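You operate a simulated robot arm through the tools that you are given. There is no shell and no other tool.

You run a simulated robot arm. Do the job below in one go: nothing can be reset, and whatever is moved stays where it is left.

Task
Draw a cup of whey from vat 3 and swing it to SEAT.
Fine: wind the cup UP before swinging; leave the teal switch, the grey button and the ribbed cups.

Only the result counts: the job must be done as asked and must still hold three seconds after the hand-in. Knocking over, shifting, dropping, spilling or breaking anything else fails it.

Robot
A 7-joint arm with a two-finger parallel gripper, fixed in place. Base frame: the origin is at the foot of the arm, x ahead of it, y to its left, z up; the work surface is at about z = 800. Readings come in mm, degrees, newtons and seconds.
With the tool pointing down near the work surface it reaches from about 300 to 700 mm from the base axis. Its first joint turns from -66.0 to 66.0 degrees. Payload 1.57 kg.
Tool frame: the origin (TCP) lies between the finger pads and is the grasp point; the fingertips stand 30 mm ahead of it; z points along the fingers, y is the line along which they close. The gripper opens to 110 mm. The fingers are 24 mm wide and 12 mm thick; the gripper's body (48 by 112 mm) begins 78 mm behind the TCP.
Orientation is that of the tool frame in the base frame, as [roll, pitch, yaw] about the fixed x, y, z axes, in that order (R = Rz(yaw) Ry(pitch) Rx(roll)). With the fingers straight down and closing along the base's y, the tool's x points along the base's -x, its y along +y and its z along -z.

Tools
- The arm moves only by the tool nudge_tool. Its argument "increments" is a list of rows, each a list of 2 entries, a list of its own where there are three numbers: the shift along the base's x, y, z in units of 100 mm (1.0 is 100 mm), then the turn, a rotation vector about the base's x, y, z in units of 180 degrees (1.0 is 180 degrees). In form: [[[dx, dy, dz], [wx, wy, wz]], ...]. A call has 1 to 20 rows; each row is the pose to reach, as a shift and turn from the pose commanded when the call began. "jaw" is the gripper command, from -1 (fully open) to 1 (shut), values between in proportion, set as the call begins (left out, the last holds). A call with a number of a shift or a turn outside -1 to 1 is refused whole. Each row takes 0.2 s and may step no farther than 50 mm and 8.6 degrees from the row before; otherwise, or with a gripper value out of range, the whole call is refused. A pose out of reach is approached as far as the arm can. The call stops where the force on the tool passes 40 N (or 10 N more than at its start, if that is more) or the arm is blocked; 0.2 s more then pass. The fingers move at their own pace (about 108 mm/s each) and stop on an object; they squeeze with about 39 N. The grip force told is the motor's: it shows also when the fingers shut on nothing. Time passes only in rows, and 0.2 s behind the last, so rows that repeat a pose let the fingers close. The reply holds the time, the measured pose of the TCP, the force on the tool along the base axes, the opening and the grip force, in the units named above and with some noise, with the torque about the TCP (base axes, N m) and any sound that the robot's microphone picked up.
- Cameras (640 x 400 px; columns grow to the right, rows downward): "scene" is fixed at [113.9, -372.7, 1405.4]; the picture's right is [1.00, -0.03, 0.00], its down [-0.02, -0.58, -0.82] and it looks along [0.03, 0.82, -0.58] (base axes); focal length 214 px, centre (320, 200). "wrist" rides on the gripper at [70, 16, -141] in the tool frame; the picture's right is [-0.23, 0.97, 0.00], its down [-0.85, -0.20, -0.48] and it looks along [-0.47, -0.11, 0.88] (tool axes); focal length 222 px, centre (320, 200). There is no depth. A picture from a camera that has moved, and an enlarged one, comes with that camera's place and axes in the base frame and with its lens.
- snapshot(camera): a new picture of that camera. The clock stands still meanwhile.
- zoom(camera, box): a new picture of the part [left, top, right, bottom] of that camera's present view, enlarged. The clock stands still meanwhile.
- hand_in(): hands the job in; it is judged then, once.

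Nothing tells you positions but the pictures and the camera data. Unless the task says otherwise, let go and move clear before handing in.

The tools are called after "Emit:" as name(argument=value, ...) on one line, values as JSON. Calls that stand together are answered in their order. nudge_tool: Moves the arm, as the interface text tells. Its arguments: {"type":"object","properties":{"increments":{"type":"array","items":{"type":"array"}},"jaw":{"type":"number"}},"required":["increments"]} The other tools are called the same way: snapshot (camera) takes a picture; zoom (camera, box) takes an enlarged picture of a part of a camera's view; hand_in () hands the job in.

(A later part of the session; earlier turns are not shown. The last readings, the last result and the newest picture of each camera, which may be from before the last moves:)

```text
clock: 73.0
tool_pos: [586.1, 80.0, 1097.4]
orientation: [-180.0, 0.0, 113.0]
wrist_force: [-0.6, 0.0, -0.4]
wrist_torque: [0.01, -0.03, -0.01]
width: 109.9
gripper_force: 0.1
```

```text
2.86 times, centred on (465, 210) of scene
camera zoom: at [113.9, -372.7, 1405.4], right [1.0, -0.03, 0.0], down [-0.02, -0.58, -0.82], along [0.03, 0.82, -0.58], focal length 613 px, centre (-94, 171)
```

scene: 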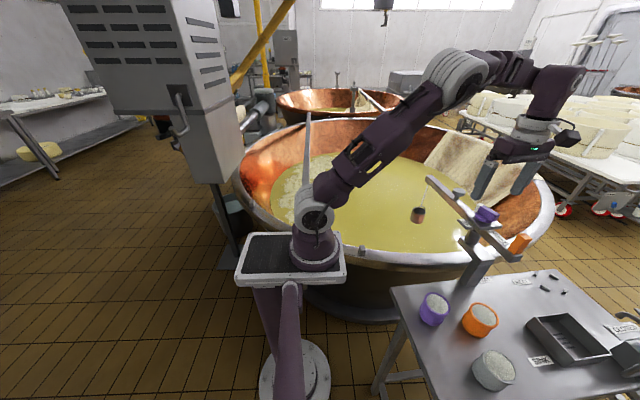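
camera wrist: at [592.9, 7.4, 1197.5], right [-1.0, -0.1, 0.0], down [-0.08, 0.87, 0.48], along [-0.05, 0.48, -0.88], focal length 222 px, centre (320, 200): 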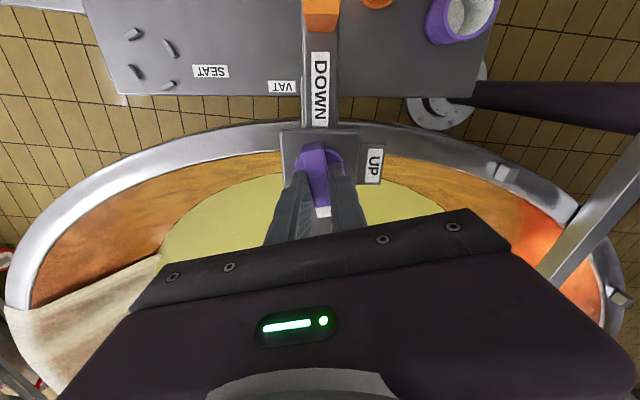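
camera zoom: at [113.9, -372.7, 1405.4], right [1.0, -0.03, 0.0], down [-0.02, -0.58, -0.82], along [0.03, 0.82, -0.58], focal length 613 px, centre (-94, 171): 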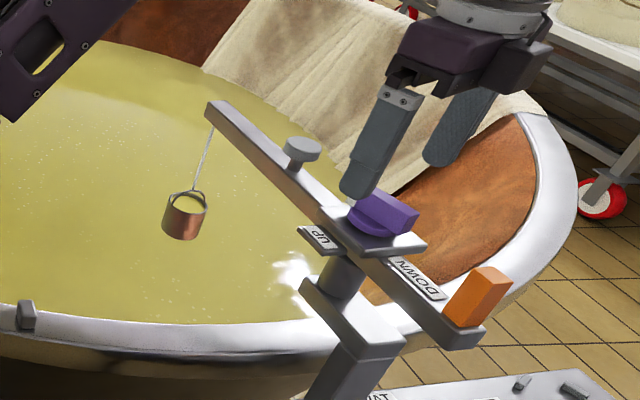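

The winch holds with the full cup (bar at about 108.5°). I'll align by −4°, lower and grip again.

Emit:
nudge_tool(increments=[[[-0.005, -0.007, -0.1], [0, 0, -0.012]], [[-0.005, -0.007, -0.2], [0, 0, -0.024]], [[-0.005, -0.007, -0.3], [0, 0, -0.024]], [[-0.005, -0.007, -0.4], [0, 0, -0.024]], [[-0.005, -0.007, -0.4], [0, 0, -0.024]]])

Emit:
nudge_tool(increments=[[[0, 0, 0], [0, 0, 0]], [[0, 0, 0], [0, 0, 0]], [[0, 0, 0], [0, 0, 0]], [[0, 0, 0], [0, 0, 0]]], jaw=1)

Emit:
zoom(camera="wrist", box=[230, 90, 410, 240])

Emit:
zoom(camera="scene", box=[370, 140, 560, 280])

```text
clock: 74.2
tool_pos: [585.7, 78.7, 1056.5]
orientation: [-180.0, 0.0, 108.9]
wrist_force: [0.7, -0.1, 0.3]
wrist_torque: [-0.02, 0.01, -0.01]
width: 109.9
gripper_force: 0.0
```

```text
clock: 75.2
tool_pos: [586.5, 79.1, 1056.0]
orientation: [179.8, -0.1, 108.9]
wrist_force: [19.8, 4.6, -4.1]
wrist_torque: [0.07, -0.14, 0.02]
width: 15.8
gripper_force: 31.9
```

```text
2.67 times, centred on (320, 165) of wrist
camera zoom: at [577.9, 149.5, 1197.1], right [0.99, 0.1, 0.0], down [0.09, -0.87, 0.48], along [0.05, -0.48, -0.88], focal length 592 px, centre (320, 293)
```

zoom: 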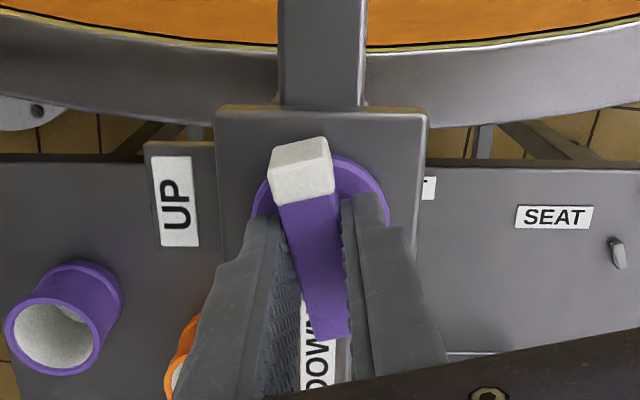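

```text
2.86 times, centred on (465, 210) of scene
camera zoom: at [114.6, -372.5, 1405.4], right [1.0, -0.03, 0.0], down [-0.02, -0.58, -0.82], along [0.03, 0.82, -0.58], focal length 613 px, centre (-94, 171)
```

zoom: 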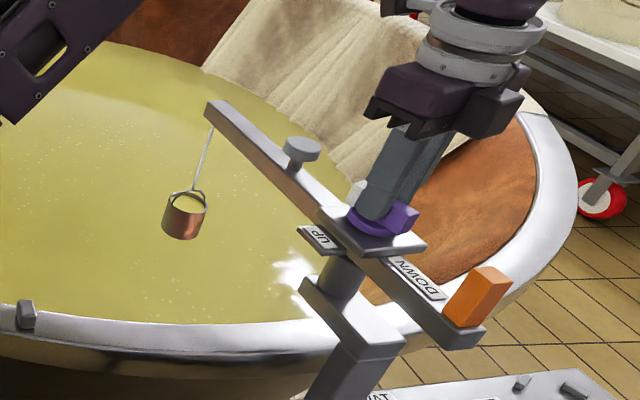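

Emit:
nudge_tool(increments=[[[0.006, 0.002, 0], [0, 0, 0.02]], [[0.01, 0.003, 0], [0, 0, 0.04]], [[0.01, 0.003, 0], [0, 0, 0.06]], [[0.01, 0.003, 0], [0, 0, 0.08]], [[0.01, 0.003, 0], [0, 0, 0.1]], [[0.01, 0.003, 0], [0, 0, 0.12]], [[0.01, 0.003, 0], [0, 0, 0.14]], [[0.01, 0.003, 0], [0, 0, 0.16]], [[0.01, 0.003, 0], [0, 0, 0.18]], [[0.01, 0.003, 0], [0, 0, 0.2]], [[0.01, 0.003, 0], [0, 0, 0.22]], [[0.01, 0.003, 0], [0, 0, 0.24]], [[0.01, 0.003, 0], [0, 0, 0.26]], [[0.01, 0.003, 0], [0, 0, 0.28]], [[0.01, 0.003, 0], [0, 0, 0.3]]])

Emit:
zoom(camera="wrist", box=[230, 90, 410, 240])

Emit:
zoom(camera="scene", box=[370, 140, 560, 280])

```text
clock: 78.4
tool_pos: [586.7, 78.7, 1055.8]
orientation: [-180.0, -0.2, 162.9]
wrist_force: [15.4, -6.0, -8.1]
wrist_torque: [-0.22, -1.02, -0.04]
width: 16.1
gripper_force: 31.3
```

```text
2.67 times, centred on (320, 165) of wrist
camera zoom: at [523.4, 114.4, 1197.1], right [0.5, 0.86, 0.0], down [0.76, -0.44, 0.48], along [0.41, -0.24, -0.88], focal length 592 px, centre (320, 293)
```

zoom: 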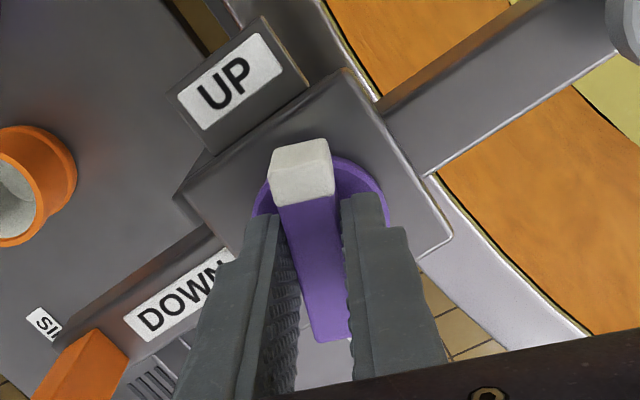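

```text
2.86 times, centred on (465, 210) of scene
camera zoom: at [114.5, -372.8, 1405.3], right [1.0, -0.03, 0.0], down [-0.02, -0.57, -0.82], along [0.03, 0.82, -0.58], focal length 613 px, centre (-94, 171)
```

zoom: 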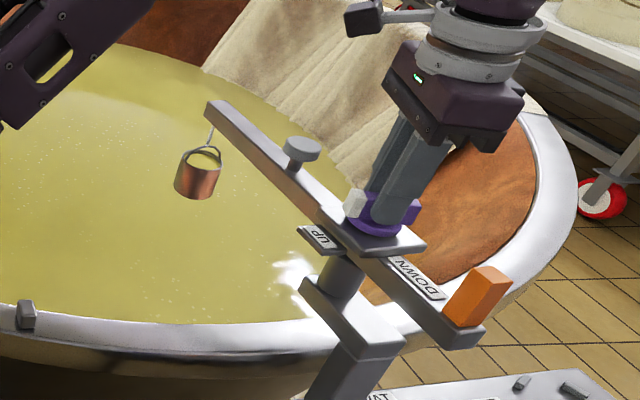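

Nearly up; about 20° remain. I'll finish in small steps, watching for the UP stop.

Emit:
nudge_tool(increments=[[[0.004, -0.002, 0], [0, 0, 0.0167]], [[0.006, -0.003, 0], [0, 0, 0.0333]], [[0.006, -0.003, 0], [0, 0, 0.05]], [[0.006, -0.003, 0], [0, 0, 0.0667]], [[0.006, -0.003, 0], [0, 0, 0.0833]], [[0.006, -0.003, 0], [0, 0, 0.1]]])

Emit:
zoom(camera="scene", box=[370, 140, 560, 280])

Emit:
zoom(camera="wrist", box=[230, 90, 410, 240])

```text
clock: 79.8
tool_pos: [587.3, 78.5, 1056.1]
orientation: [180.0, -0.1, -179.2]
wrist_force: [1.4, -4.2, -4.0]
wrist_torque: [-0.03, -1.03, 0.02]
width: 15.7
gripper_force: 31.5
```

```text
2.86 times, centred on (465, 210) of scene
camera zoom: at [114.0, -372.8, 1405.3], right [1.0, -0.03, 0.0], down [-0.02, -0.58, -0.82], along [0.03, 0.82, -0.58], focal length 613 px, centre (-94, 171)
```

zoom: 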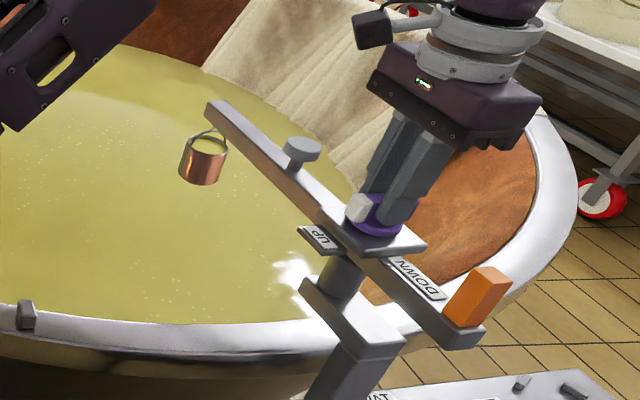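

```text
2.67 times, centred on (320, 165) of wrist
camera zoom: at [515.2, 93.3, 1197.1], right [0.21, 0.98, 0.0], down [0.86, -0.19, 0.48], along [0.47, -0.1, -0.88], focal length 592 px, centre (320, 293)
```

zoom: 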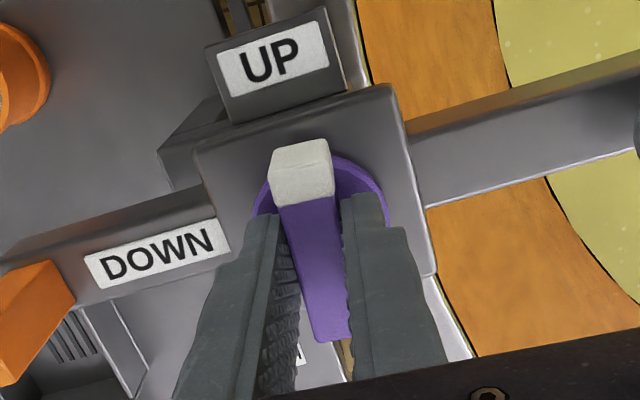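

Emit:
nudge_tool(increments=[[[0, 0, 0], [0, 0, 0.008]], [[0, 0, 0], [0, 0, 0.016]], [[0, 0, 0], [0, 0, 0.022]], [[0, 0, 0], [0, 0, 0.022]]])

Emit:
zoom(camera="scene", box=[370, 140, 560, 280])

Emit:
zoom(camera="wrist", box=[230, 90, 410, 240])

```text
clock: 80.8
tool_pos: [585.9, 79.1, 1057.3]
orientation: [-180.0, -0.1, -175.1]
wrist_force: [-1.9, -1.6, -5.3]
wrist_torque: [-0.11, 1.04, -0.04]
width: 16.0
gripper_force: 31.6
```

```text
2.86 times, centred on (465, 210) of scene
camera zoom: at [114.0, -372.7, 1405.3], right [1.0, -0.03, 0.0], down [-0.02, -0.58, -0.82], along [0.03, 0.82, -0.58], focal length 613 px, centre (-94, 171)
```

zoom: 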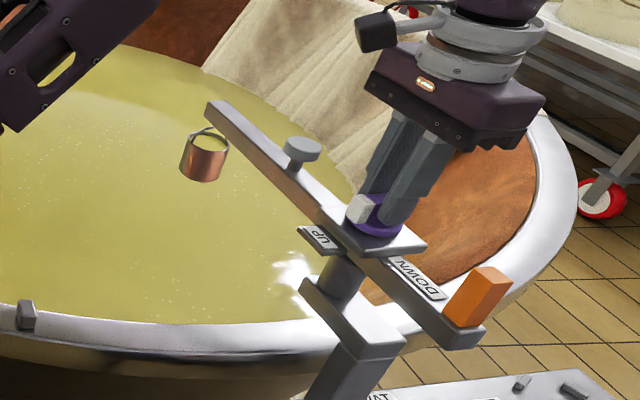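

```text
2.67 times, centred on (320, 165) of wrist
camera zoom: at [514.4, 88.4, 1197.2], right [0.14, 0.99, 0.0], down [0.87, -0.13, 0.48], along [0.47, -0.07, -0.88], focal length 592 px, centre (320, 293)
```

zoom: 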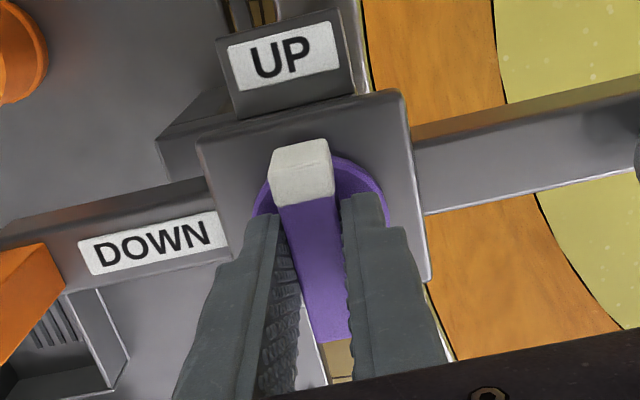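

Emit:
nudge_tool(increments=[[[0, 0, 0], [0, 0, 0.006]], [[0, 0, 0], [0, 0, 0.012]], [[0, 0, 0], [0, 0, 0.012]]])

Emit:
zoom(camera="scene", box=[370, 140, 560, 280])

```text
clock: 81.6
tool_pos: [587.0, 78.3, 1056.6]
orientation: [-180.0, 0.0, -173.1]
wrist_force: [-6.4, -0.3, 3.9]
wrist_torque: [0.0, 0.63, -0.89]
width: 16.5
gripper_force: 31.7
```

```text
2.86 times, centred on (465, 210) of scene
camera zoom: at [113.7, -372.7, 1405.4], right [1.0, -0.03, 0.0], down [-0.02, -0.58, -0.82], along [0.03, 0.82, -0.58], focal length 613 px, centre (-94, 171)
```

zoom: 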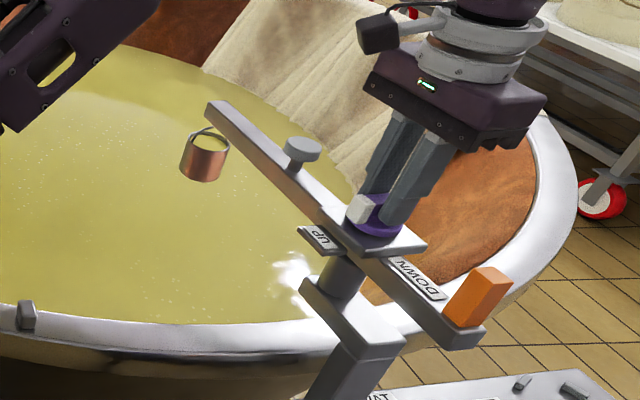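

The UP stop is felt (−0.9 N·m). I'll release the knob, lift off, and check the cup stays up.

Emit:
nudge_tool(increments=[[[0, 0, 0], [0, 0, 0]], [[0, 0, 0], [0, 0, 0]], [[0, 0, 0], [0, 0, 0]], [[0, 0, 0.2], [0, 0, 0]], [[0, 0, 0.45], [0, 0, 0]], [[0, 0, 0.7], [0, 0, 0]], [[0, 0, 0.7], [0, 0, 0]]], jaw=-1)

Emit:
snapshot(camera="wrist")

Emit:
zoom(camera="wrist", box=[200, 50, 410, 225])

Emit:
zoom(camera="wrist", box=[400, 30, 600, 150])

Emit:
zoom(camera="scene", box=[370, 140, 560, 280])

```text
clock: 83.2
tool_pos: [587.0, 77.5, 1127.1]
orientation: [180.0, 0.0, -173.0]
wrist_force: [0.4, -0.3, 0.2]
wrist_torque: [-0.03, 0.02, 0.03]
width: 110.0
gripper_force: 0.0
```

```text
taken
camera wrist: at [514.4, 86.3, 1267.5], right [0.11, 0.99, 0.0], down [0.87, -0.09, 0.48], along [0.48, -0.05, -0.88], focal length 222 px, centre (320, 200)
```

wrist: 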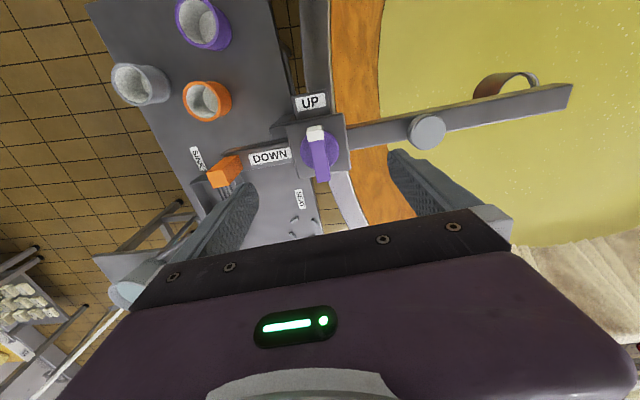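

```text
2.29 times, centred on (305, 138) of wrist
camera zoom: at [514.4, 86.3, 1267.5], right [0.11, 0.99, 0.0], down [0.87, -0.09, 0.48], along [0.48, -0.05, -0.88], focal length 508 px, centre (354, 343)
```

zoom: 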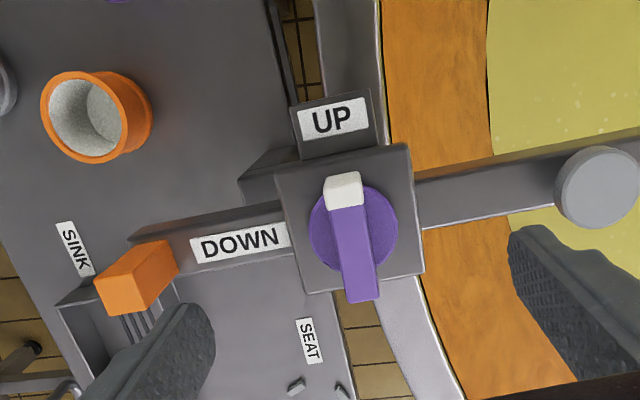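

```text
3.20 times, centred on (500, 90) of wrist
camera zoom: at [514.4, 86.3, 1267.5], right [0.11, 0.99, 0.0], down [0.87, -0.09, 0.48], along [0.48, -0.05, -0.88], focal length 711 px, centre (-256, 552)
```

zoom: 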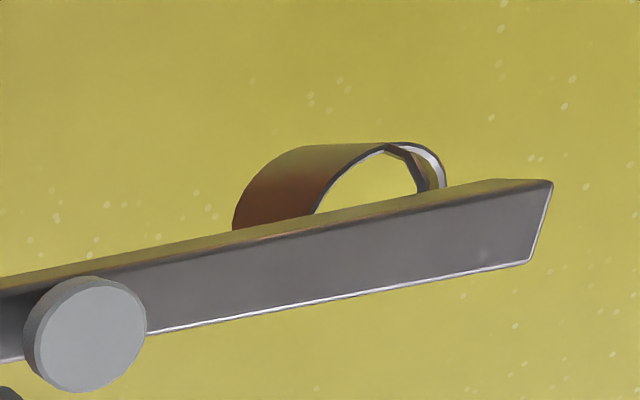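

```text
2.86 times, centred on (465, 210) of scene
camera zoom: at [113.9, -372.7, 1405.4], right [1.0, -0.03, 0.0], down [-0.02, -0.58, -0.82], along [0.03, 0.82, -0.58], focal length 613 px, centre (-94, 171)
```

zoom: 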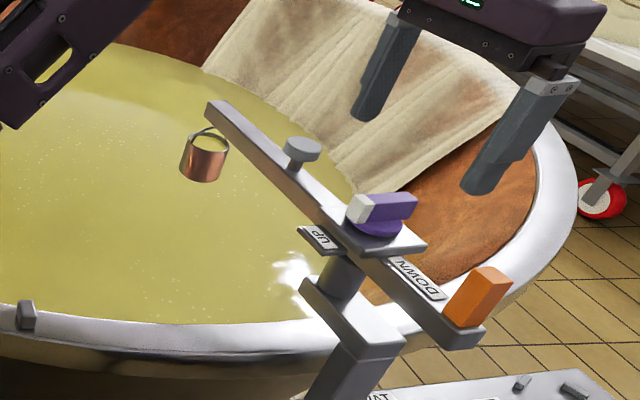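

The full cup is up and the knob points to UP. Next I'll turn the hand +88° and move back over the orange handle near (596, −31).

Emit:
nudge_tool(increments=[[[0.01, -0.08, 0], [0, 0, 0.041]], [[0.02, -0.16, 0], [0, 0, 0.082]], [[0.03, -0.24, 0], [0, 0, 0.123]], [[0.04, -0.32, 0], [0, 0, 0.164]], [[0.05, -0.4, 0], [0, 0, 0.205]], [[0.06, -0.48, 0], [0, 0, 0.246]], [[0.07, -0.56, 0], [0, 0, 0.287]], [[0.08, -0.64, 0], [0, 0, 0.328]], [[0.09, -0.72, 0], [0, 0, 0.369]], [[0.095, -0.8, 0], [0, 0, 0.41]], [[0.095, -0.9, 0], [0, 0, 0.451]], [[0.095, -1.0, 0], [0, 0, 0.4906]]])

Emit:
nudge_tool(increments=[[[0, -0.095, 0], [0, 0, 0]], [[0, -0.095, 0], [0, 0, 0]]])

Emit:
snapshot(camera="wrist")

Emit:
zoom(camera="wrist", box=[230, 100, 410, 250])

Emit:
zoom(camera="scene", box=[370, 140, 560, 280])

```text
clock: 85.8
tool_pos: [597.1, -20.7, 1126.8]
orientation: [-179.9, -0.1, -84.6]
wrist_force: [0.6, -0.5, 0.7]
wrist_torque: [-0.01, 0.03, 0.01]
width: 110.3
gripper_force: 0.1
```

```text
clock: 86.4
tool_pos: [596.5, -30.6, 1125.0]
orientation: [180.0, 0.0, -84.7]
wrist_force: [-0.1, 0.3, -0.1]
wrist_torque: [0.0, -0.02, 0.04]
width: 109.9
gripper_force: 0.1
```

```text
taken
camera wrist: at [584.9, -102.2, 1266.6], right [-0.99, 0.14, 0.0], down [0.12, 0.87, 0.48], along [0.07, 0.47, -0.88], focal length 222 px, centre (320, 200)
```

wrist: 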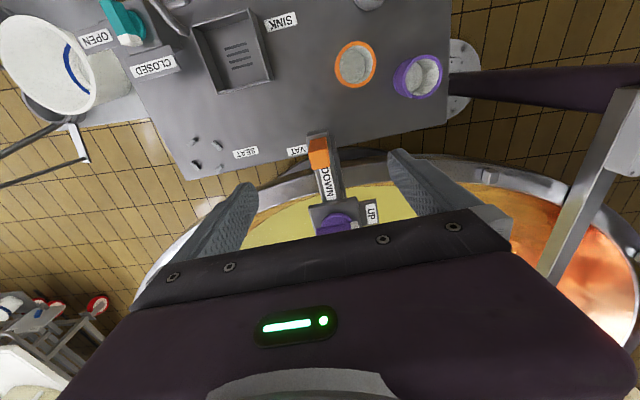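

```text
2.67 times, centred on (320, 175) of wrist
camera zoom: at [584.9, -102.2, 1266.6], right [-0.99, 0.14, 0.0], down [0.12, 0.87, 0.48], along [0.07, 0.47, -0.88], focal length 592 px, centre (320, 267)
```

zoom: 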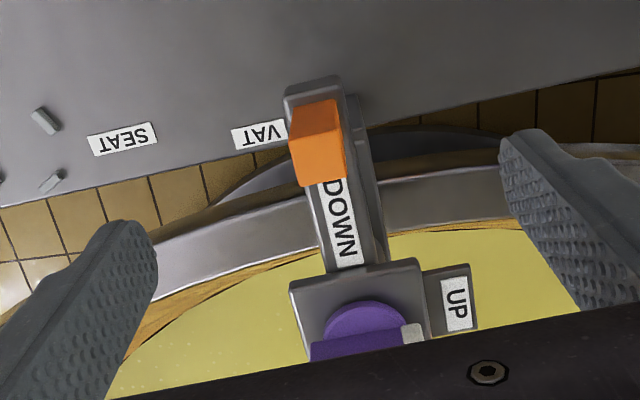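

```text
2.86 times, centred on (465, 210) of scene
camera zoom: at [113.9, -372.7, 1405.4], right [1.0, -0.03, 0.0], down [-0.02, -0.58, -0.82], along [0.03, 0.82, -0.58], focal length 613 px, centre (-94, 171)
```

zoom: 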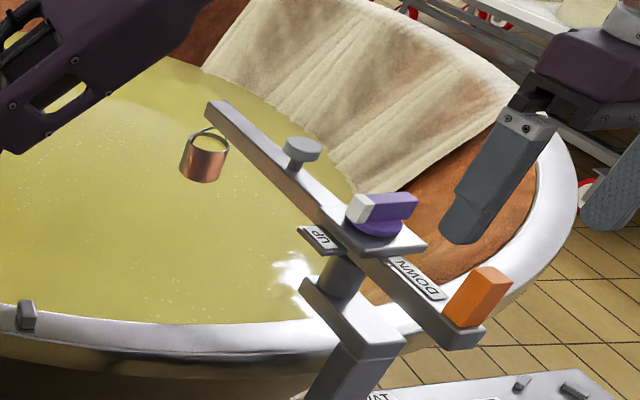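

Emit:
nudge_tool(increments=[[[-0.01, -0.015, -0.2], [0, 0, 0]], [[-0.01, -0.015, -0.4], [0, 0, 0]], [[-0.01, -0.015, -0.6], [0, 0, 0]], [[-0.01, -0.015, -0.75], [0, 0, 0]], [[-0.01, -0.015, -0.86], [0, 0, 0]], [[-0.01, -0.015, -0.86], [0, 0, 0]]])

Emit:
zoom(camera="scene", box=[400, 140, 560, 280])

Emit:
snapshot(camera="wrist")

```text
clock: 87.8
tool_pos: [594.4, -31.2, 1040.3]
orientation: [180.0, 0.1, -84.7]
wrist_force: [0.3, 0.4, 0.2]
wrist_torque: [0.0, 0.01, -0.01]
width: 109.9
gripper_force: 0.1
```

```text
2.86 times, centred on (480, 210) of scene
camera zoom: at [113.9, -372.7, 1405.4], right [1.0, -0.03, 0.0], down [-0.02, -0.58, -0.82], along [0.03, 0.82, -0.58], focal length 613 px, centre (-137, 171)
```

zoom: 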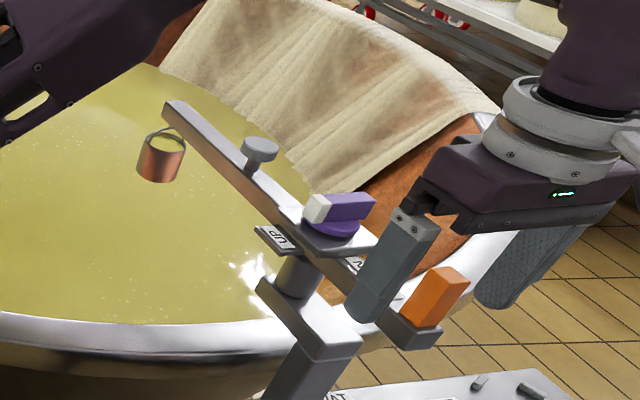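

```text
taken
camera wrist: at [583.3, -103.0, 1181.5], right [-0.99, 0.14, 0.0], down [0.12, 0.87, 0.48], along [0.07, 0.47, -0.88], focal length 222 px, centre (320, 200)
```

wrist: 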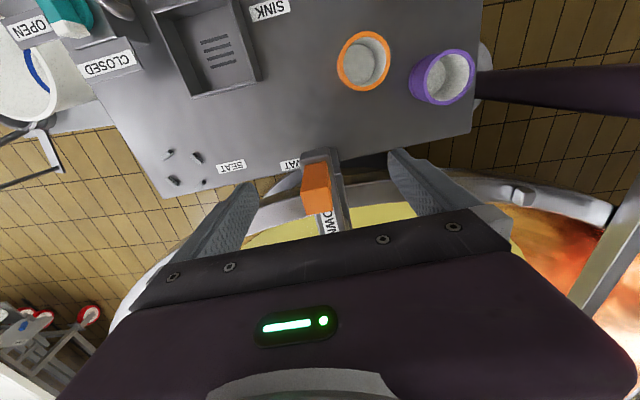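

Straddling the handle; I'll close on it.

Emit:
nudge_tool(increments=[[[0, 0, 0], [0, 0, 0]], [[0, 0, 0], [0, 0, 0]], [[0, 0, 0], [0, 0, 0]], [[0, 0, 0], [0, 0, 0]]], jaw=1)

Emit:
zoom(camera="scene", box=[400, 140, 560, 280])

```text
clock: 88.8
tool_pos: [595.8, -31.4, 1040.5]
orientation: [-180.0, 0.0, -84.7]
wrist_force: [4.5, -1.0, -2.0]
wrist_torque: [0.0, 0.05, -0.22]
width: 20.7
gripper_force: 34.6
```

```text
2.86 times, centred on (480, 210) of scene
camera zoom: at [114.1, -372.7, 1405.3], right [1.0, -0.03, 0.0], down [-0.02, -0.58, -0.82], along [0.03, 0.82, -0.58], focal length 613 px, centre (-137, 171)
```

zoom: 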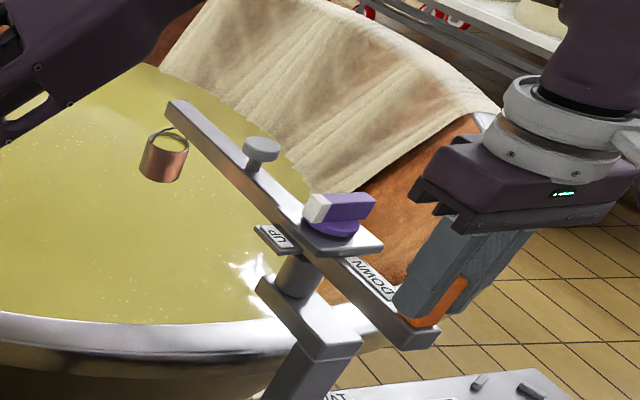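

Gripped on the handle with the cup up and full. I'll swing slowly clockwise back toward SEAT with gentle starts and stops, 40° first.

Emit:
nudge_tool(increments=[[[-0.0094, -0.0008, 0], [0, 0, -0.00278]], [[-0.0283, -0.0022, 0], [0, 0, -0.00833]], [[-0.0567, -0.0037, 0], [0, 0, -0.01667]], [[-0.0946, -0.0046, 0], [0, 0, -0.02778]], [[-0.1382, -0.0039, 0], [0, 0, -0.04056]], [[-0.1855, -0.0013, 0], [0, 0, -0.05444]], [[-0.2327, 0.0035, 0], [0, 0, -0.06833]], [[-0.2795, 0.0103, 0], [0, 0, -0.08222]], [[-0.3261, 0.0191, 0], [0, 0, -0.09611]], [[-0.3722, 0.03, 0], [0, 0, -0.11]], [[-0.4178, 0.0429, 0], [0, 0, -0.12389]], [[-0.4628, 0.0577, 0], [0, 0, -0.13778]], [[-0.5071, 0.0745, 0], [0, 0, -0.15167]], [[-0.5507, 0.0932, 0], [0, 0, -0.16556]], [[-0.5933, 0.1138, 0], [0, 0, -0.17944]], [[-0.6351, 0.1362, 0], [0, 0, -0.19333]], [[-0.6677, 0.1554, 0], [0, 0, -0.20444]], [[-0.6918, 0.1706, 0], [0, 0, -0.21278]], [[-0.7076, 0.1811, 0], [0, 0, -0.21833]], [[-0.7154, 0.1864, 0], [0, 0, -0.22111]]])

Emit:
snapshot(camera="scene")

Emit:
zoom(camera="scene", box=[430, 140, 590, 280])

```text
clock: 93.0
tool_pos: [521.9, -13.4, 1041.0]
orientation: [-179.9, 0.1, -124.5]
wrist_force: [14.2, 16.9, 22.3]
wrist_torque: [0.28, 0.56, -0.12]
width: 20.9
gripper_force: 34.0
```

```text
taken
```

scene: 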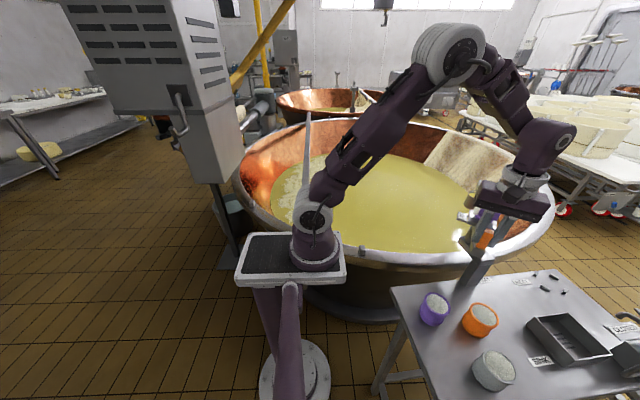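

```text
2.86 times, centred on (510, 210) of scene
camera zoom: at [114.0, -372.2, 1405.5], right [1.0, -0.03, 0.0], down [-0.02, -0.58, -0.82], along [0.03, 0.82, -0.58], focal length 613 px, centre (-223, 171)
```

zoom: 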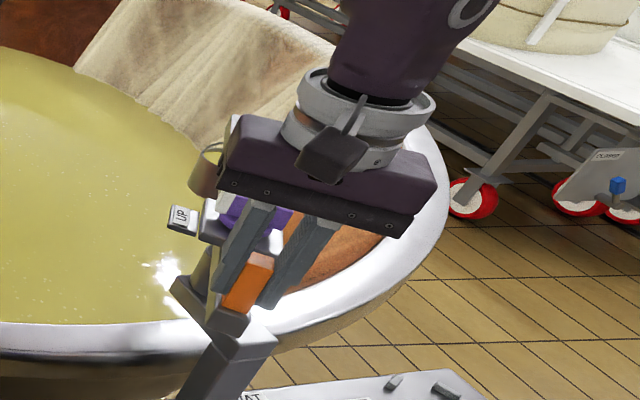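

Emit:
nudge_tool(increments=[[[-0.0038, 0.0084, 0.003], [0, 0, -0.00278]], [[-0.0152, 0.0234, 0.005], [0, 0, -0.00833]], [[-0.034, 0.0434, 0.005], [0, 0, -0.01667]], [[-0.0627, 0.068, 0.005], [0, 0, -0.02778]], [[-0.0958, 0.0964, 0.005], [0, 0, -0.04056]], [[-0.1304, 0.1288, 0.005], [0, 0, -0.05444]], [[-0.1636, 0.1626, 0.005], [0, 0, -0.06833]], [[-0.1952, 0.1978, 0.005], [0, 0, -0.08222]], [[-0.2253, 0.2344, 0.005], [0, 0, -0.09611]], [[-0.2538, 0.2723, 0.005], [0, 0, -0.11]], [[-0.2806, 0.3114, 0.005], [0, 0, -0.12389]], [[-0.3057, 0.3516, 0.005], [0, 0, -0.13778]], [[-0.329, 0.3928, 0.005], [0, 0, -0.15167]], [[-0.3505, 0.435, 0.005], [0, 0, -0.16556]], [[-0.3701, 0.4782, 0.005], [0, 0, -0.17944]], [[-0.3878, 0.5221, 0.005], [0, 0, -0.19333]], [[-0.4006, 0.5578, 0.005], [0, 0, -0.20444]], [[-0.4093, 0.5849, 0.005], [0, 0, -0.21278]], [[-0.4148, 0.603, 0.005], [0, 0, -0.21833]], [[-0.4174, 0.6121, 0.005], [0, 0, -0.22111]]])

Emit:
snapshot(camera="scene")

Emit:
zoom(camera="scene", box=[450, 160, 610, 300])

```text
clock: 97.2
tool_pos: [480.2, 47.7, 1039.3]
orientation: [-179.9, -0.2, -164.3]
wrist_force: [-22.9, -5.4, -15.8]
wrist_torque: [-0.26, -0.18, 0.14]
width: 21.0
gripper_force: 34.1
```

```text
taken
```

scene: 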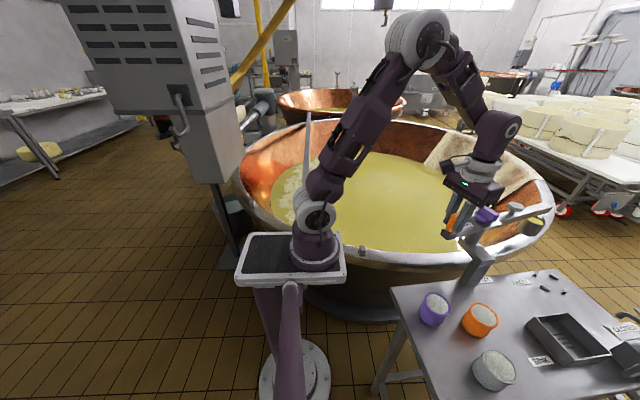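

```text
2.86 times, centred on (530, 230) of scene
camera zoom: at [113.5, -372.8, 1405.4], right [1.0, -0.03, 0.0], down [-0.02, -0.57, -0.82], along [0.03, 0.82, -0.58], focal length 613 px, centre (-280, 114)
```

zoom: 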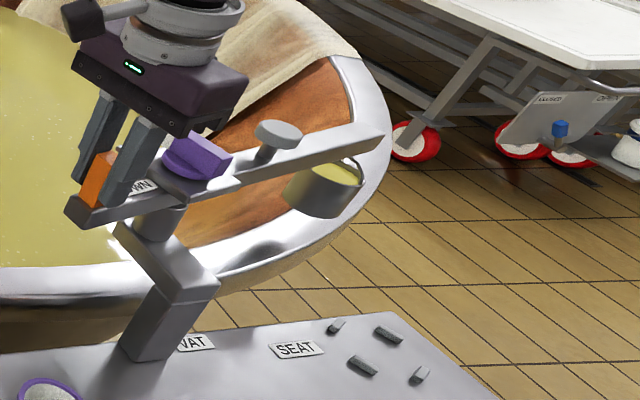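

The cup is full, steady and clear of the rim. I'll make the last 30° slowly to SEAT.

Emit:
nudge_tool(increments=[[[-0.0075, 0.0092, -0.002], [0, 0, -0.00278]], [[-0.0173, 0.0275, -0.004], [0, 0, -0.00833]], [[-0.0269, 0.0551, -0.004], [0, 0, -0.01667]], [[-0.0346, 0.0923, -0.004], [0, 0, -0.02778]], [[-0.0424, 0.139, -0.004], [0, 0, -0.04167]], [[-0.0481, 0.186, -0.004], [0, 0, -0.05556]], [[-0.0518, 0.2333, -0.004], [0, 0, -0.06944]], [[-0.0534, 0.2806, -0.004], [0, 0, -0.08333]], [[-0.053, 0.328, -0.004], [0, 0, -0.09722]], [[-0.0504, 0.3753, -0.004], [0, 0, -0.11111]], [[-0.0459, 0.4225, -0.004], [0, 0, -0.125]], [[-0.0392, 0.4694, -0.004], [0, 0, -0.13889]], [[-0.0324, 0.5067, -0.004], [0, 0, -0.15]], [[-0.0265, 0.5345, -0.004], [0, 0, -0.15833]], [[-0.0221, 0.5529, -0.004], [0, 0, -0.16389]], [[-0.0199, 0.5621, -0.004], [0, 0, -0.16667]]])

Emit:
snapshot(camera="scene")

Emit:
zoom(camera="scene", box=[500, 210, 620, 310])

Emit:
snapshot(camera="wrist")

```text
clock: 100.6
tool_pos: [479.7, 103.0, 1041.3]
orientation: [-180.0, 0.2, 165.7]
wrist_force: [-7.5, 6.8, 5.8]
wrist_torque: [0.12, 0.77, 0.37]
width: 20.7
gripper_force: 34.0
```

```text
taken
```

scene: 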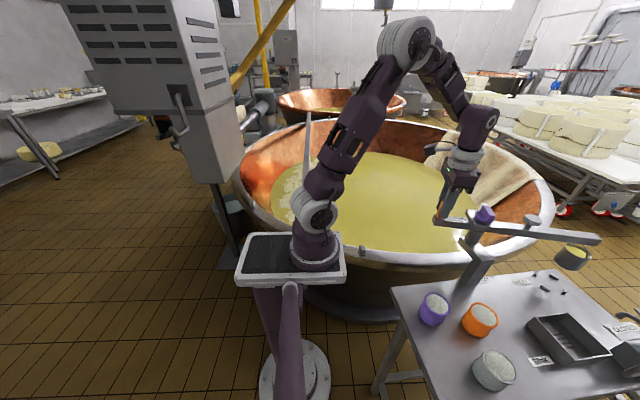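

```text
4.00 times, centred on (560, 260) of scene
camera zoom: at [113.7, -372.5, 1405.4], right [1.0, -0.03, 0.0], down [-0.02, -0.58, -0.82], along [0.03, 0.82, -0.58], focal length 858 px, centre (-640, -40)
```

zoom: 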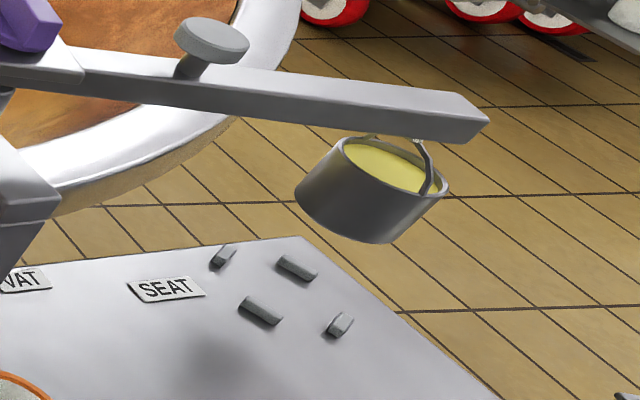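

```text
taken
camera wrist: at [414.5, 137.0, 1181.2], right [0.46, 0.89, 0.0], down [0.78, -0.4, 0.48], along [0.43, -0.22, -0.88], focal length 222 px, centre (320, 200)
```

wrist: 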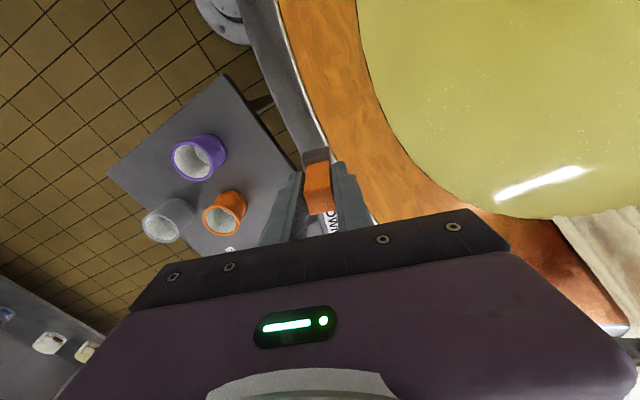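

The full cup now hangs by SEAT. Before letting go for good I want a precise alignment check, so I'll release, lift and look from above.

Emit:
nudge_tool(increments=[[[0, 0, 0], [0, 0, 0]], [[0, 0, 0], [0, 0, 0]], [[0, 0, 0], [0, 0, 0]], [[0, 0, 0.15], [0, 0, 0]], [[0, 0, 0.4], [0, 0, 0]], [[0, 0, 0.65], [0, 0, 0]], [[0, 0, 0.9], [0, 0, 0]]], jaw=-1)

Emit:
nudge_tool(increments=[[[0.1, -0.2, 0.2], [0, 0, 0.03]], [[0.2, -0.4, 0.4], [0, 0, 0.06]], [[0.3, -0.6, 0.6], [0, 0, 0.08]], [[0.4, -0.8, 0.8], [0, 0, 0.08]], [[0.5, -0.9, 1.0], [0, 0, 0.08]]])

Emit:
snapshot(camera="wrist")

Emit:
snapshot(camera="scene")

```text
clock: 102.2
tool_pos: [479.7, 101.9, 1132.9]
orientation: [179.9, 0.0, 165.7]
wrist_force: [0.2, -0.4, 0.5]
wrist_torque: [0.0, -0.06, -0.01]
width: 110.0
gripper_force: 0.0
```

```text
clock: 103.4
tool_pos: [528.2, 11.1, 1230.8]
orientation: [-180.0, 0.0, -180.0]
wrist_force: [-0.1, 0.3, 0.1]
wrist_torque: [-0.02, -0.01, 0.0]
width: 110.2
gripper_force: 0.0
```

```text
taken
camera wrist: at [456.5, 27.6, 1371.6], right [0.22, 0.97, 0.0], down [0.86, -0.2, 0.48], along [0.47, -0.11, -0.88], focal length 222 px, centre (320, 200)
```

wrist: 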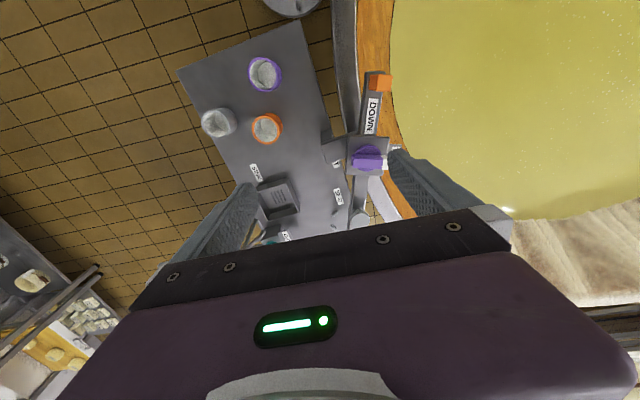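

```text
taken
```

scene: 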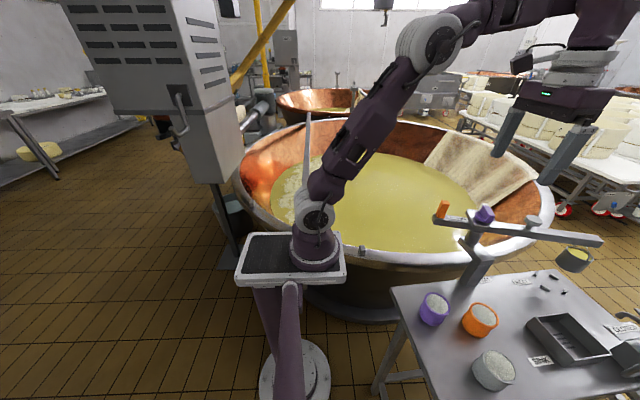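

The gripper hides the cup end from this pose. I'll tilt the hand 20° in place so the wrist camera looks further forward.

Emit:
nudge_tool(increments=[[[0, 0, 0], [0, -0.04, 0]], [[0, 0, 0], [0, -0.08, 0]], [[0, 0, 0], [0, -0.12, 0]], [[0, 0, 0], [0, -0.12, 0]]])

Emit:
snapshot(camera="wrist")

Emit:
zoom(camera="wrist", box=[270, 100, 410, 220])

```text
clock: 104.4
tool_pos: [529.3, 12.8, 1230.5]
orientation: [-180.0, 21.8, -179.8]
wrist_force: [-0.5, -0.9, -0.7]
wrist_torque: [-0.01, -0.01, 0.0]
width: 109.7
gripper_force: 0.1
```

```text
taken
camera wrist: at [411.1, 29.1, 1335.4], right [0.21, 0.97, 0.08], down [0.62, -0.2, 0.76], along [0.76, -0.11, -0.64], focal length 222 px, centre (320, 200)
```

wrist: 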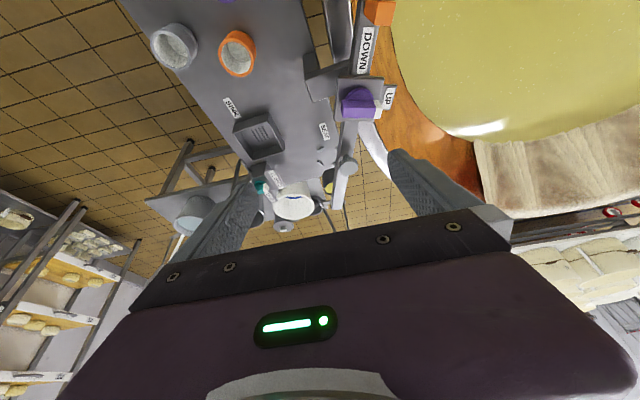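

```text
3.33 times, centred on (340, 160) of wrist
camera zoom: at [411.1, 29.1, 1335.4], right [0.21, 0.97, 0.08], down [0.62, -0.2, 0.76], along [0.76, -0.11, -0.64], focal length 740 px, centre (253, 333)
```

zoom: 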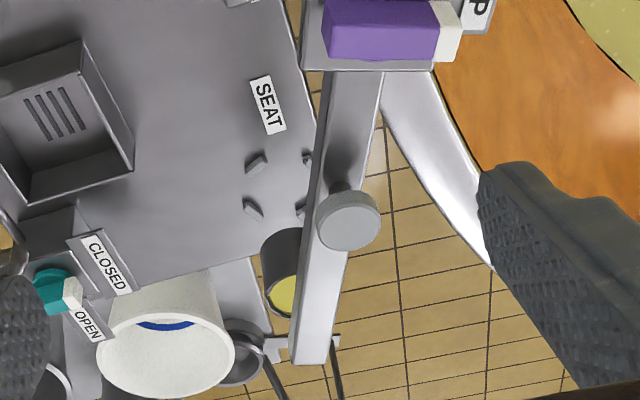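

Emit:
zoom(camera="wrist", box=[310, 140, 390, 215])

Emit:
zoom(camera="scene", box=[525, 215, 615, 305])

```text
5.33 times, centred on (350, 178) of wrist
camera zoom: at [411.1, 29.1, 1335.4], right [0.21, 0.97, 0.08], down [0.62, -0.2, 0.76], along [0.76, -0.11, -0.64], focal length 1185 px, centre (160, 320)
```

zoom: 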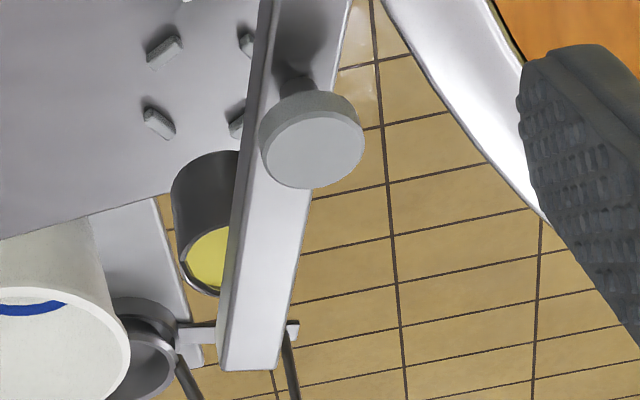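

```text
4.44 times, centred on (570, 260) of scene
camera zoom: at [113.9, -372.7, 1405.4], right [1.0, -0.03, 0.0], down [-0.02, -0.58, -0.82], along [0.03, 0.82, -0.58], focal length 953 px, centre (-791, -67)
```

zoom: 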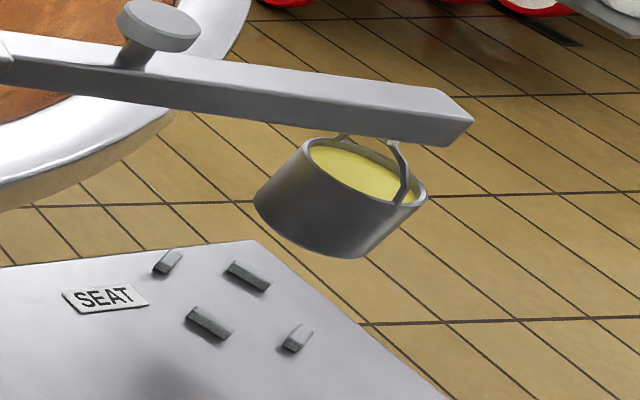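

By triangulation the SEAT pegs centre on about (845, 5), bearing −15.3°, while the beam sits at about −14.2°. It is close, and I'll trim it by about 1°. First I'll untilt and return above the handle.

Emit:
nudge_tool(increments=[[[0, 0, 0], [0, 0.04, 0]], [[0, 0, 0], [0, 0.08, 0]], [[0, 0, 0], [0, 0.12, 0]], [[0, 0, 0], [0, 0.12, 0]]])

Emit:
nudge_tool(increments=[[[-0.1, 0.18, -0.2], [0, 0, -0.02]], [[-0.2, 0.36, -0.4], [0, 0, -0.04]], [[-0.3, 0.54, -0.6], [0, 0, -0.06]], [[-0.4, 0.72, -0.8], [0, 0, -0.0839]], [[-0.485, 0.93, -1.0], [0, 0, -0.0839]], [[-0.485, 0.93, -1.0], [0, 0, -0.0839]]])

Emit:
zoom(camera="wrist", box=[230, 100, 410, 250])

Emit:
zoom(camera="scene", box=[420, 150, 620, 300])

```text
clock: 105.4
tool_pos: [528.5, 14.0, 1230.5]
orientation: [179.9, -0.1, -179.8]
wrist_force: [0.1, 0.1, 0.2]
wrist_torque: [-0.01, -0.03, -0.02]
width: 109.9
gripper_force: 0.1
```

```text
clock: 106.8
tool_pos: [480.1, 105.9, 1133.7]
orientation: [179.9, 0.0, 165.0]
wrist_force: [0.5, -0.3, 0.0]
wrist_torque: [0.03, 0.01, -0.02]
width: 109.8
gripper_force: 0.1
```

```text
2.67 times, centred on (320, 175) of wrist
camera zoom: at [416.3, 139.3, 1273.6], right [0.47, 0.88, 0.0], down [0.77, -0.41, 0.48], along [0.42, -0.23, -0.88], focal length 592 px, centre (320, 267)
```

zoom: 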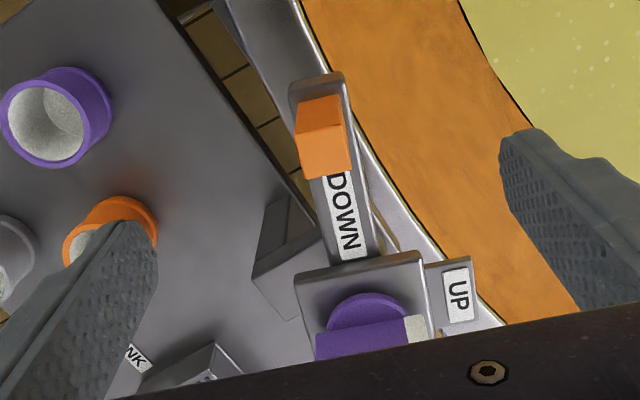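

```text
2.67 times, centred on (520, 225) of scene
camera zoom: at [113.9, -372.7, 1405.4], right [1.0, -0.03, 0.0], down [-0.02, -0.58, -0.82], along [0.03, 0.82, -0.58], focal length 572 px, centre (-213, 133)
```

zoom: 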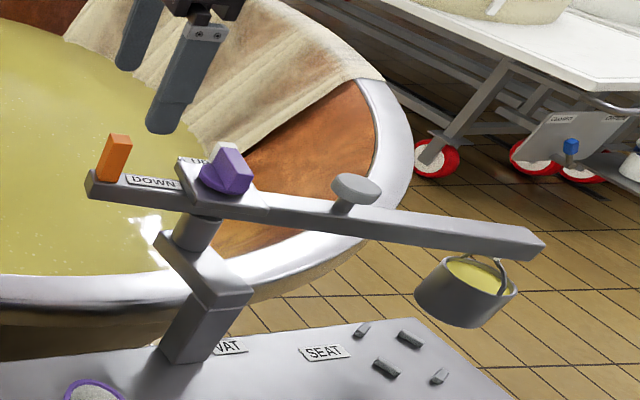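

Emit:
nudge_tool(increments=[[[0, -0.003, -0.2], [0, 0, 0]], [[0, -0.003, -0.4], [0, 0, 0]], [[0, -0.003, -0.6], [0, 0, 0]], [[0, -0.003, -0.8], [0, 0, 0]], [[0, -0.003, -0.93], [0, 0, 0]], [[0, -0.003, -0.93], [0, 0, 0]]])

Emit:
nudge_tool(increments=[[[0, 0, 0], [0, 0, 0]], [[0, 0, 0], [0, 0, 0]], [[0, 0, 0], [0, 0, 0]], [[0, 0, 0], [0, 0, 0]]], jaw=0.3)

Emit:
nudge_tool(increments=[[[0, 0, 0], [0, 0, 0]], [[0, 0, 0], [0, 0, 0]]], jaw=0.5)

Emit:
nudge_tool(increments=[[[0, 0, 0], [0, 0, 0]], [[0, 0, 0], [0, 0, 0]], [[0, 0, 0], [0, 0, 0]]], jaw=0.65)

Emit:
zoom(camera="scene", box=[420, 150, 620, 300])

```text
clock: 108.2
tool_pos: [481.1, 106.8, 1037.8]
orientation: [180.0, -0.1, 165.0]
wrist_force: [0.3, 0.0, -0.3]
wrist_torque: [0.05, 0.0, -0.02]
width: 109.8
gripper_force: 0.1
```

```text
clock: 109.2
tool_pos: [480.2, 107.1, 1037.6]
orientation: [179.9, 0.0, 165.0]
wrist_force: [0.5, -0.9, -0.3]
wrist_torque: [0.0, 0.05, -0.01]
width: 38.2
gripper_force: 0.1
```

```text
clock: 109.8
tool_pos: [480.9, 107.4, 1037.1]
orientation: [-179.9, 0.0, 165.0]
wrist_force: [0.2, -0.5, -0.1]
wrist_torque: [-0.01, 0.01, 0.0]
width: 27.6
gripper_force: 0.0
```

```text
clock: 110.6
tool_pos: [481.2, 105.9, 1038.1]
orientation: [-179.9, 0.0, 165.0]
wrist_force: [-0.5, 0.7, -0.7]
wrist_torque: [-0.03, -0.1, 0.08]
width: 20.8
gripper_force: 34.3
```

```text
2.67 times, centred on (520, 225) of scene
camera zoom: at [113.9, -372.6, 1405.4], right [1.0, -0.03, 0.0], down [-0.02, -0.58, -0.82], along [0.03, 0.82, -0.58], focal length 572 px, centre (-213, 133)
```

zoom: 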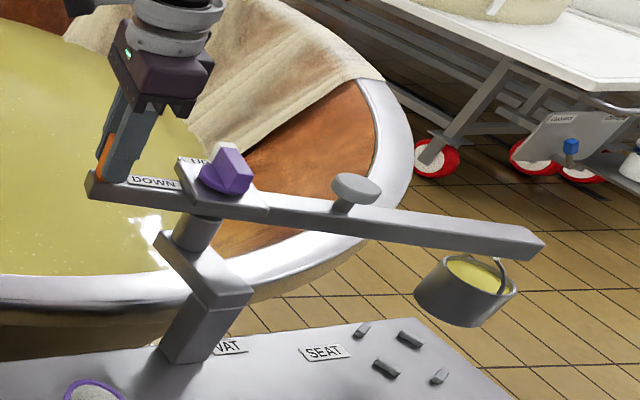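

The fingers closed with almost no side force and read the handle at 164.5°, i.e. beam bearing about −15.4°, matching the SEAT pegs. I'll release, lift clear and do the final checks.

Emit:
nudge_tool(increments=[[[0, 0, 0], [0, 0, 0]], [[0, 0, 0], [0, 0, 0]], [[0, 0, 0], [0, 0, 0]], [[0, 0, 0.15], [0, 0, 0]], [[0, 0, 0.4], [0, 0, 0]], [[0, 0, 0.65], [0, 0, 0]], [[0, 0, 0.95], [0, 0, 0]]], jaw=-1)

Emit:
nudge_tool(increments=[[[-0.2, -0.2, 0.3], [0, 0, 0]], [[-0.4, -0.4, 0.6], [0, 0, 0]], [[-0.6, -0.6, 0.9], [0, 0, 0]], [[-0.8, -0.8, 1.0], [0, 0, 0]], [[-0.8, -0.8, 1.0], [0, 0, 0]], [[-0.8, -0.8, 1.0], [0, 0, 0]]])

Emit:
snapshot(camera="scene")

Emit:
zoom(camera="scene", box=[500, 210, 620, 310])

Emit:
zoom(camera="scene", box=[430, 180, 520, 240])

Emit:
snapshot(camera="wrist")

```text
clock: 112.2
tool_pos: [478.8, 105.8, 1132.6]
orientation: [179.9, 0.0, 165.0]
wrist_force: [-0.4, 0.5, -0.2]
wrist_torque: [-0.01, -0.02, 0.0]
width: 110.0
gripper_force: 0.1
```

```text
clock: 113.6
tool_pos: [401.1, 24.3, 1232.9]
orientation: [-180.0, 0.0, 165.1]
wrist_force: [0.2, 0.2, 1.3]
wrist_torque: [0.01, -0.01, 0.0]
width: 110.0
gripper_force: 0.0
```

```text
taken
```

scene: 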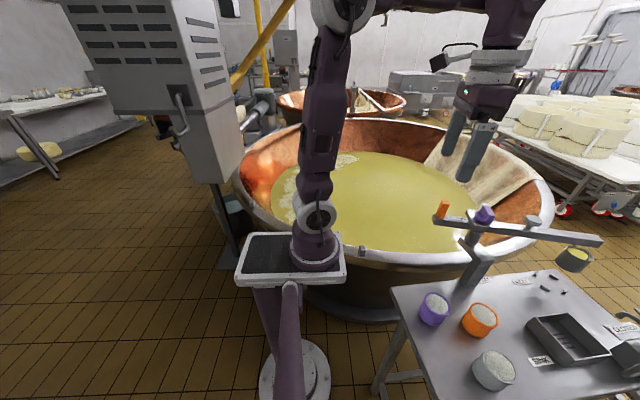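

```text
4.00 times, centred on (560, 260) of scene
camera zoom: at [113.9, -372.7, 1405.4], right [1.0, -0.03, 0.0], down [-0.02, -0.58, -0.82], along [0.03, 0.82, -0.58], focal length 858 px, centre (-640, -40)
```

zoom: 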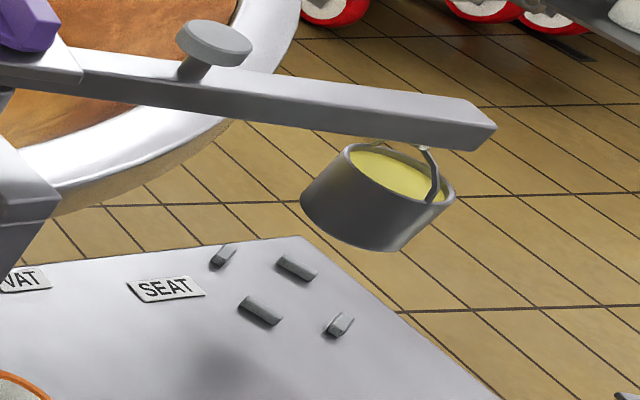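

```text
6.67 times, centred on (475, 210) of scene
camera zoom: at [113.9, -372.7, 1405.4], right [1.0, -0.03, 0.0], down [-0.02, -0.58, -0.82], along [0.03, 0.82, -0.58], focal length 1430 px, centre (-713, 133)
```

zoom: 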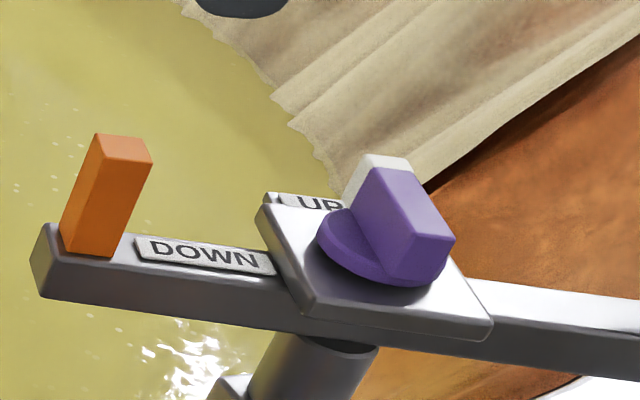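

```text
taken
camera wrist: at [336.8, 58.1, 1372.6], right [0.47, 0.88, 0.0], down [0.77, -0.41, 0.48], along [0.42, -0.23, -0.88], focal length 222 px, centre (320, 200)
```

wrist: 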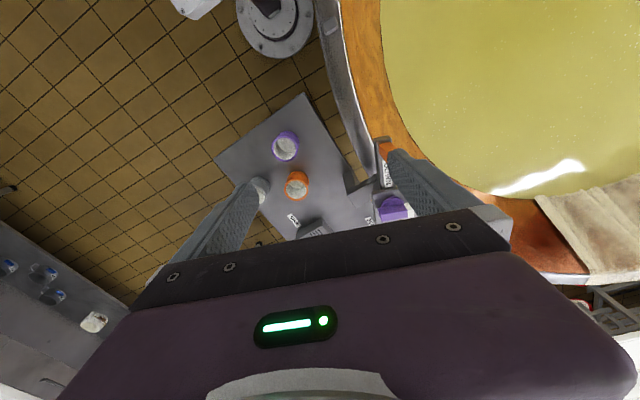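

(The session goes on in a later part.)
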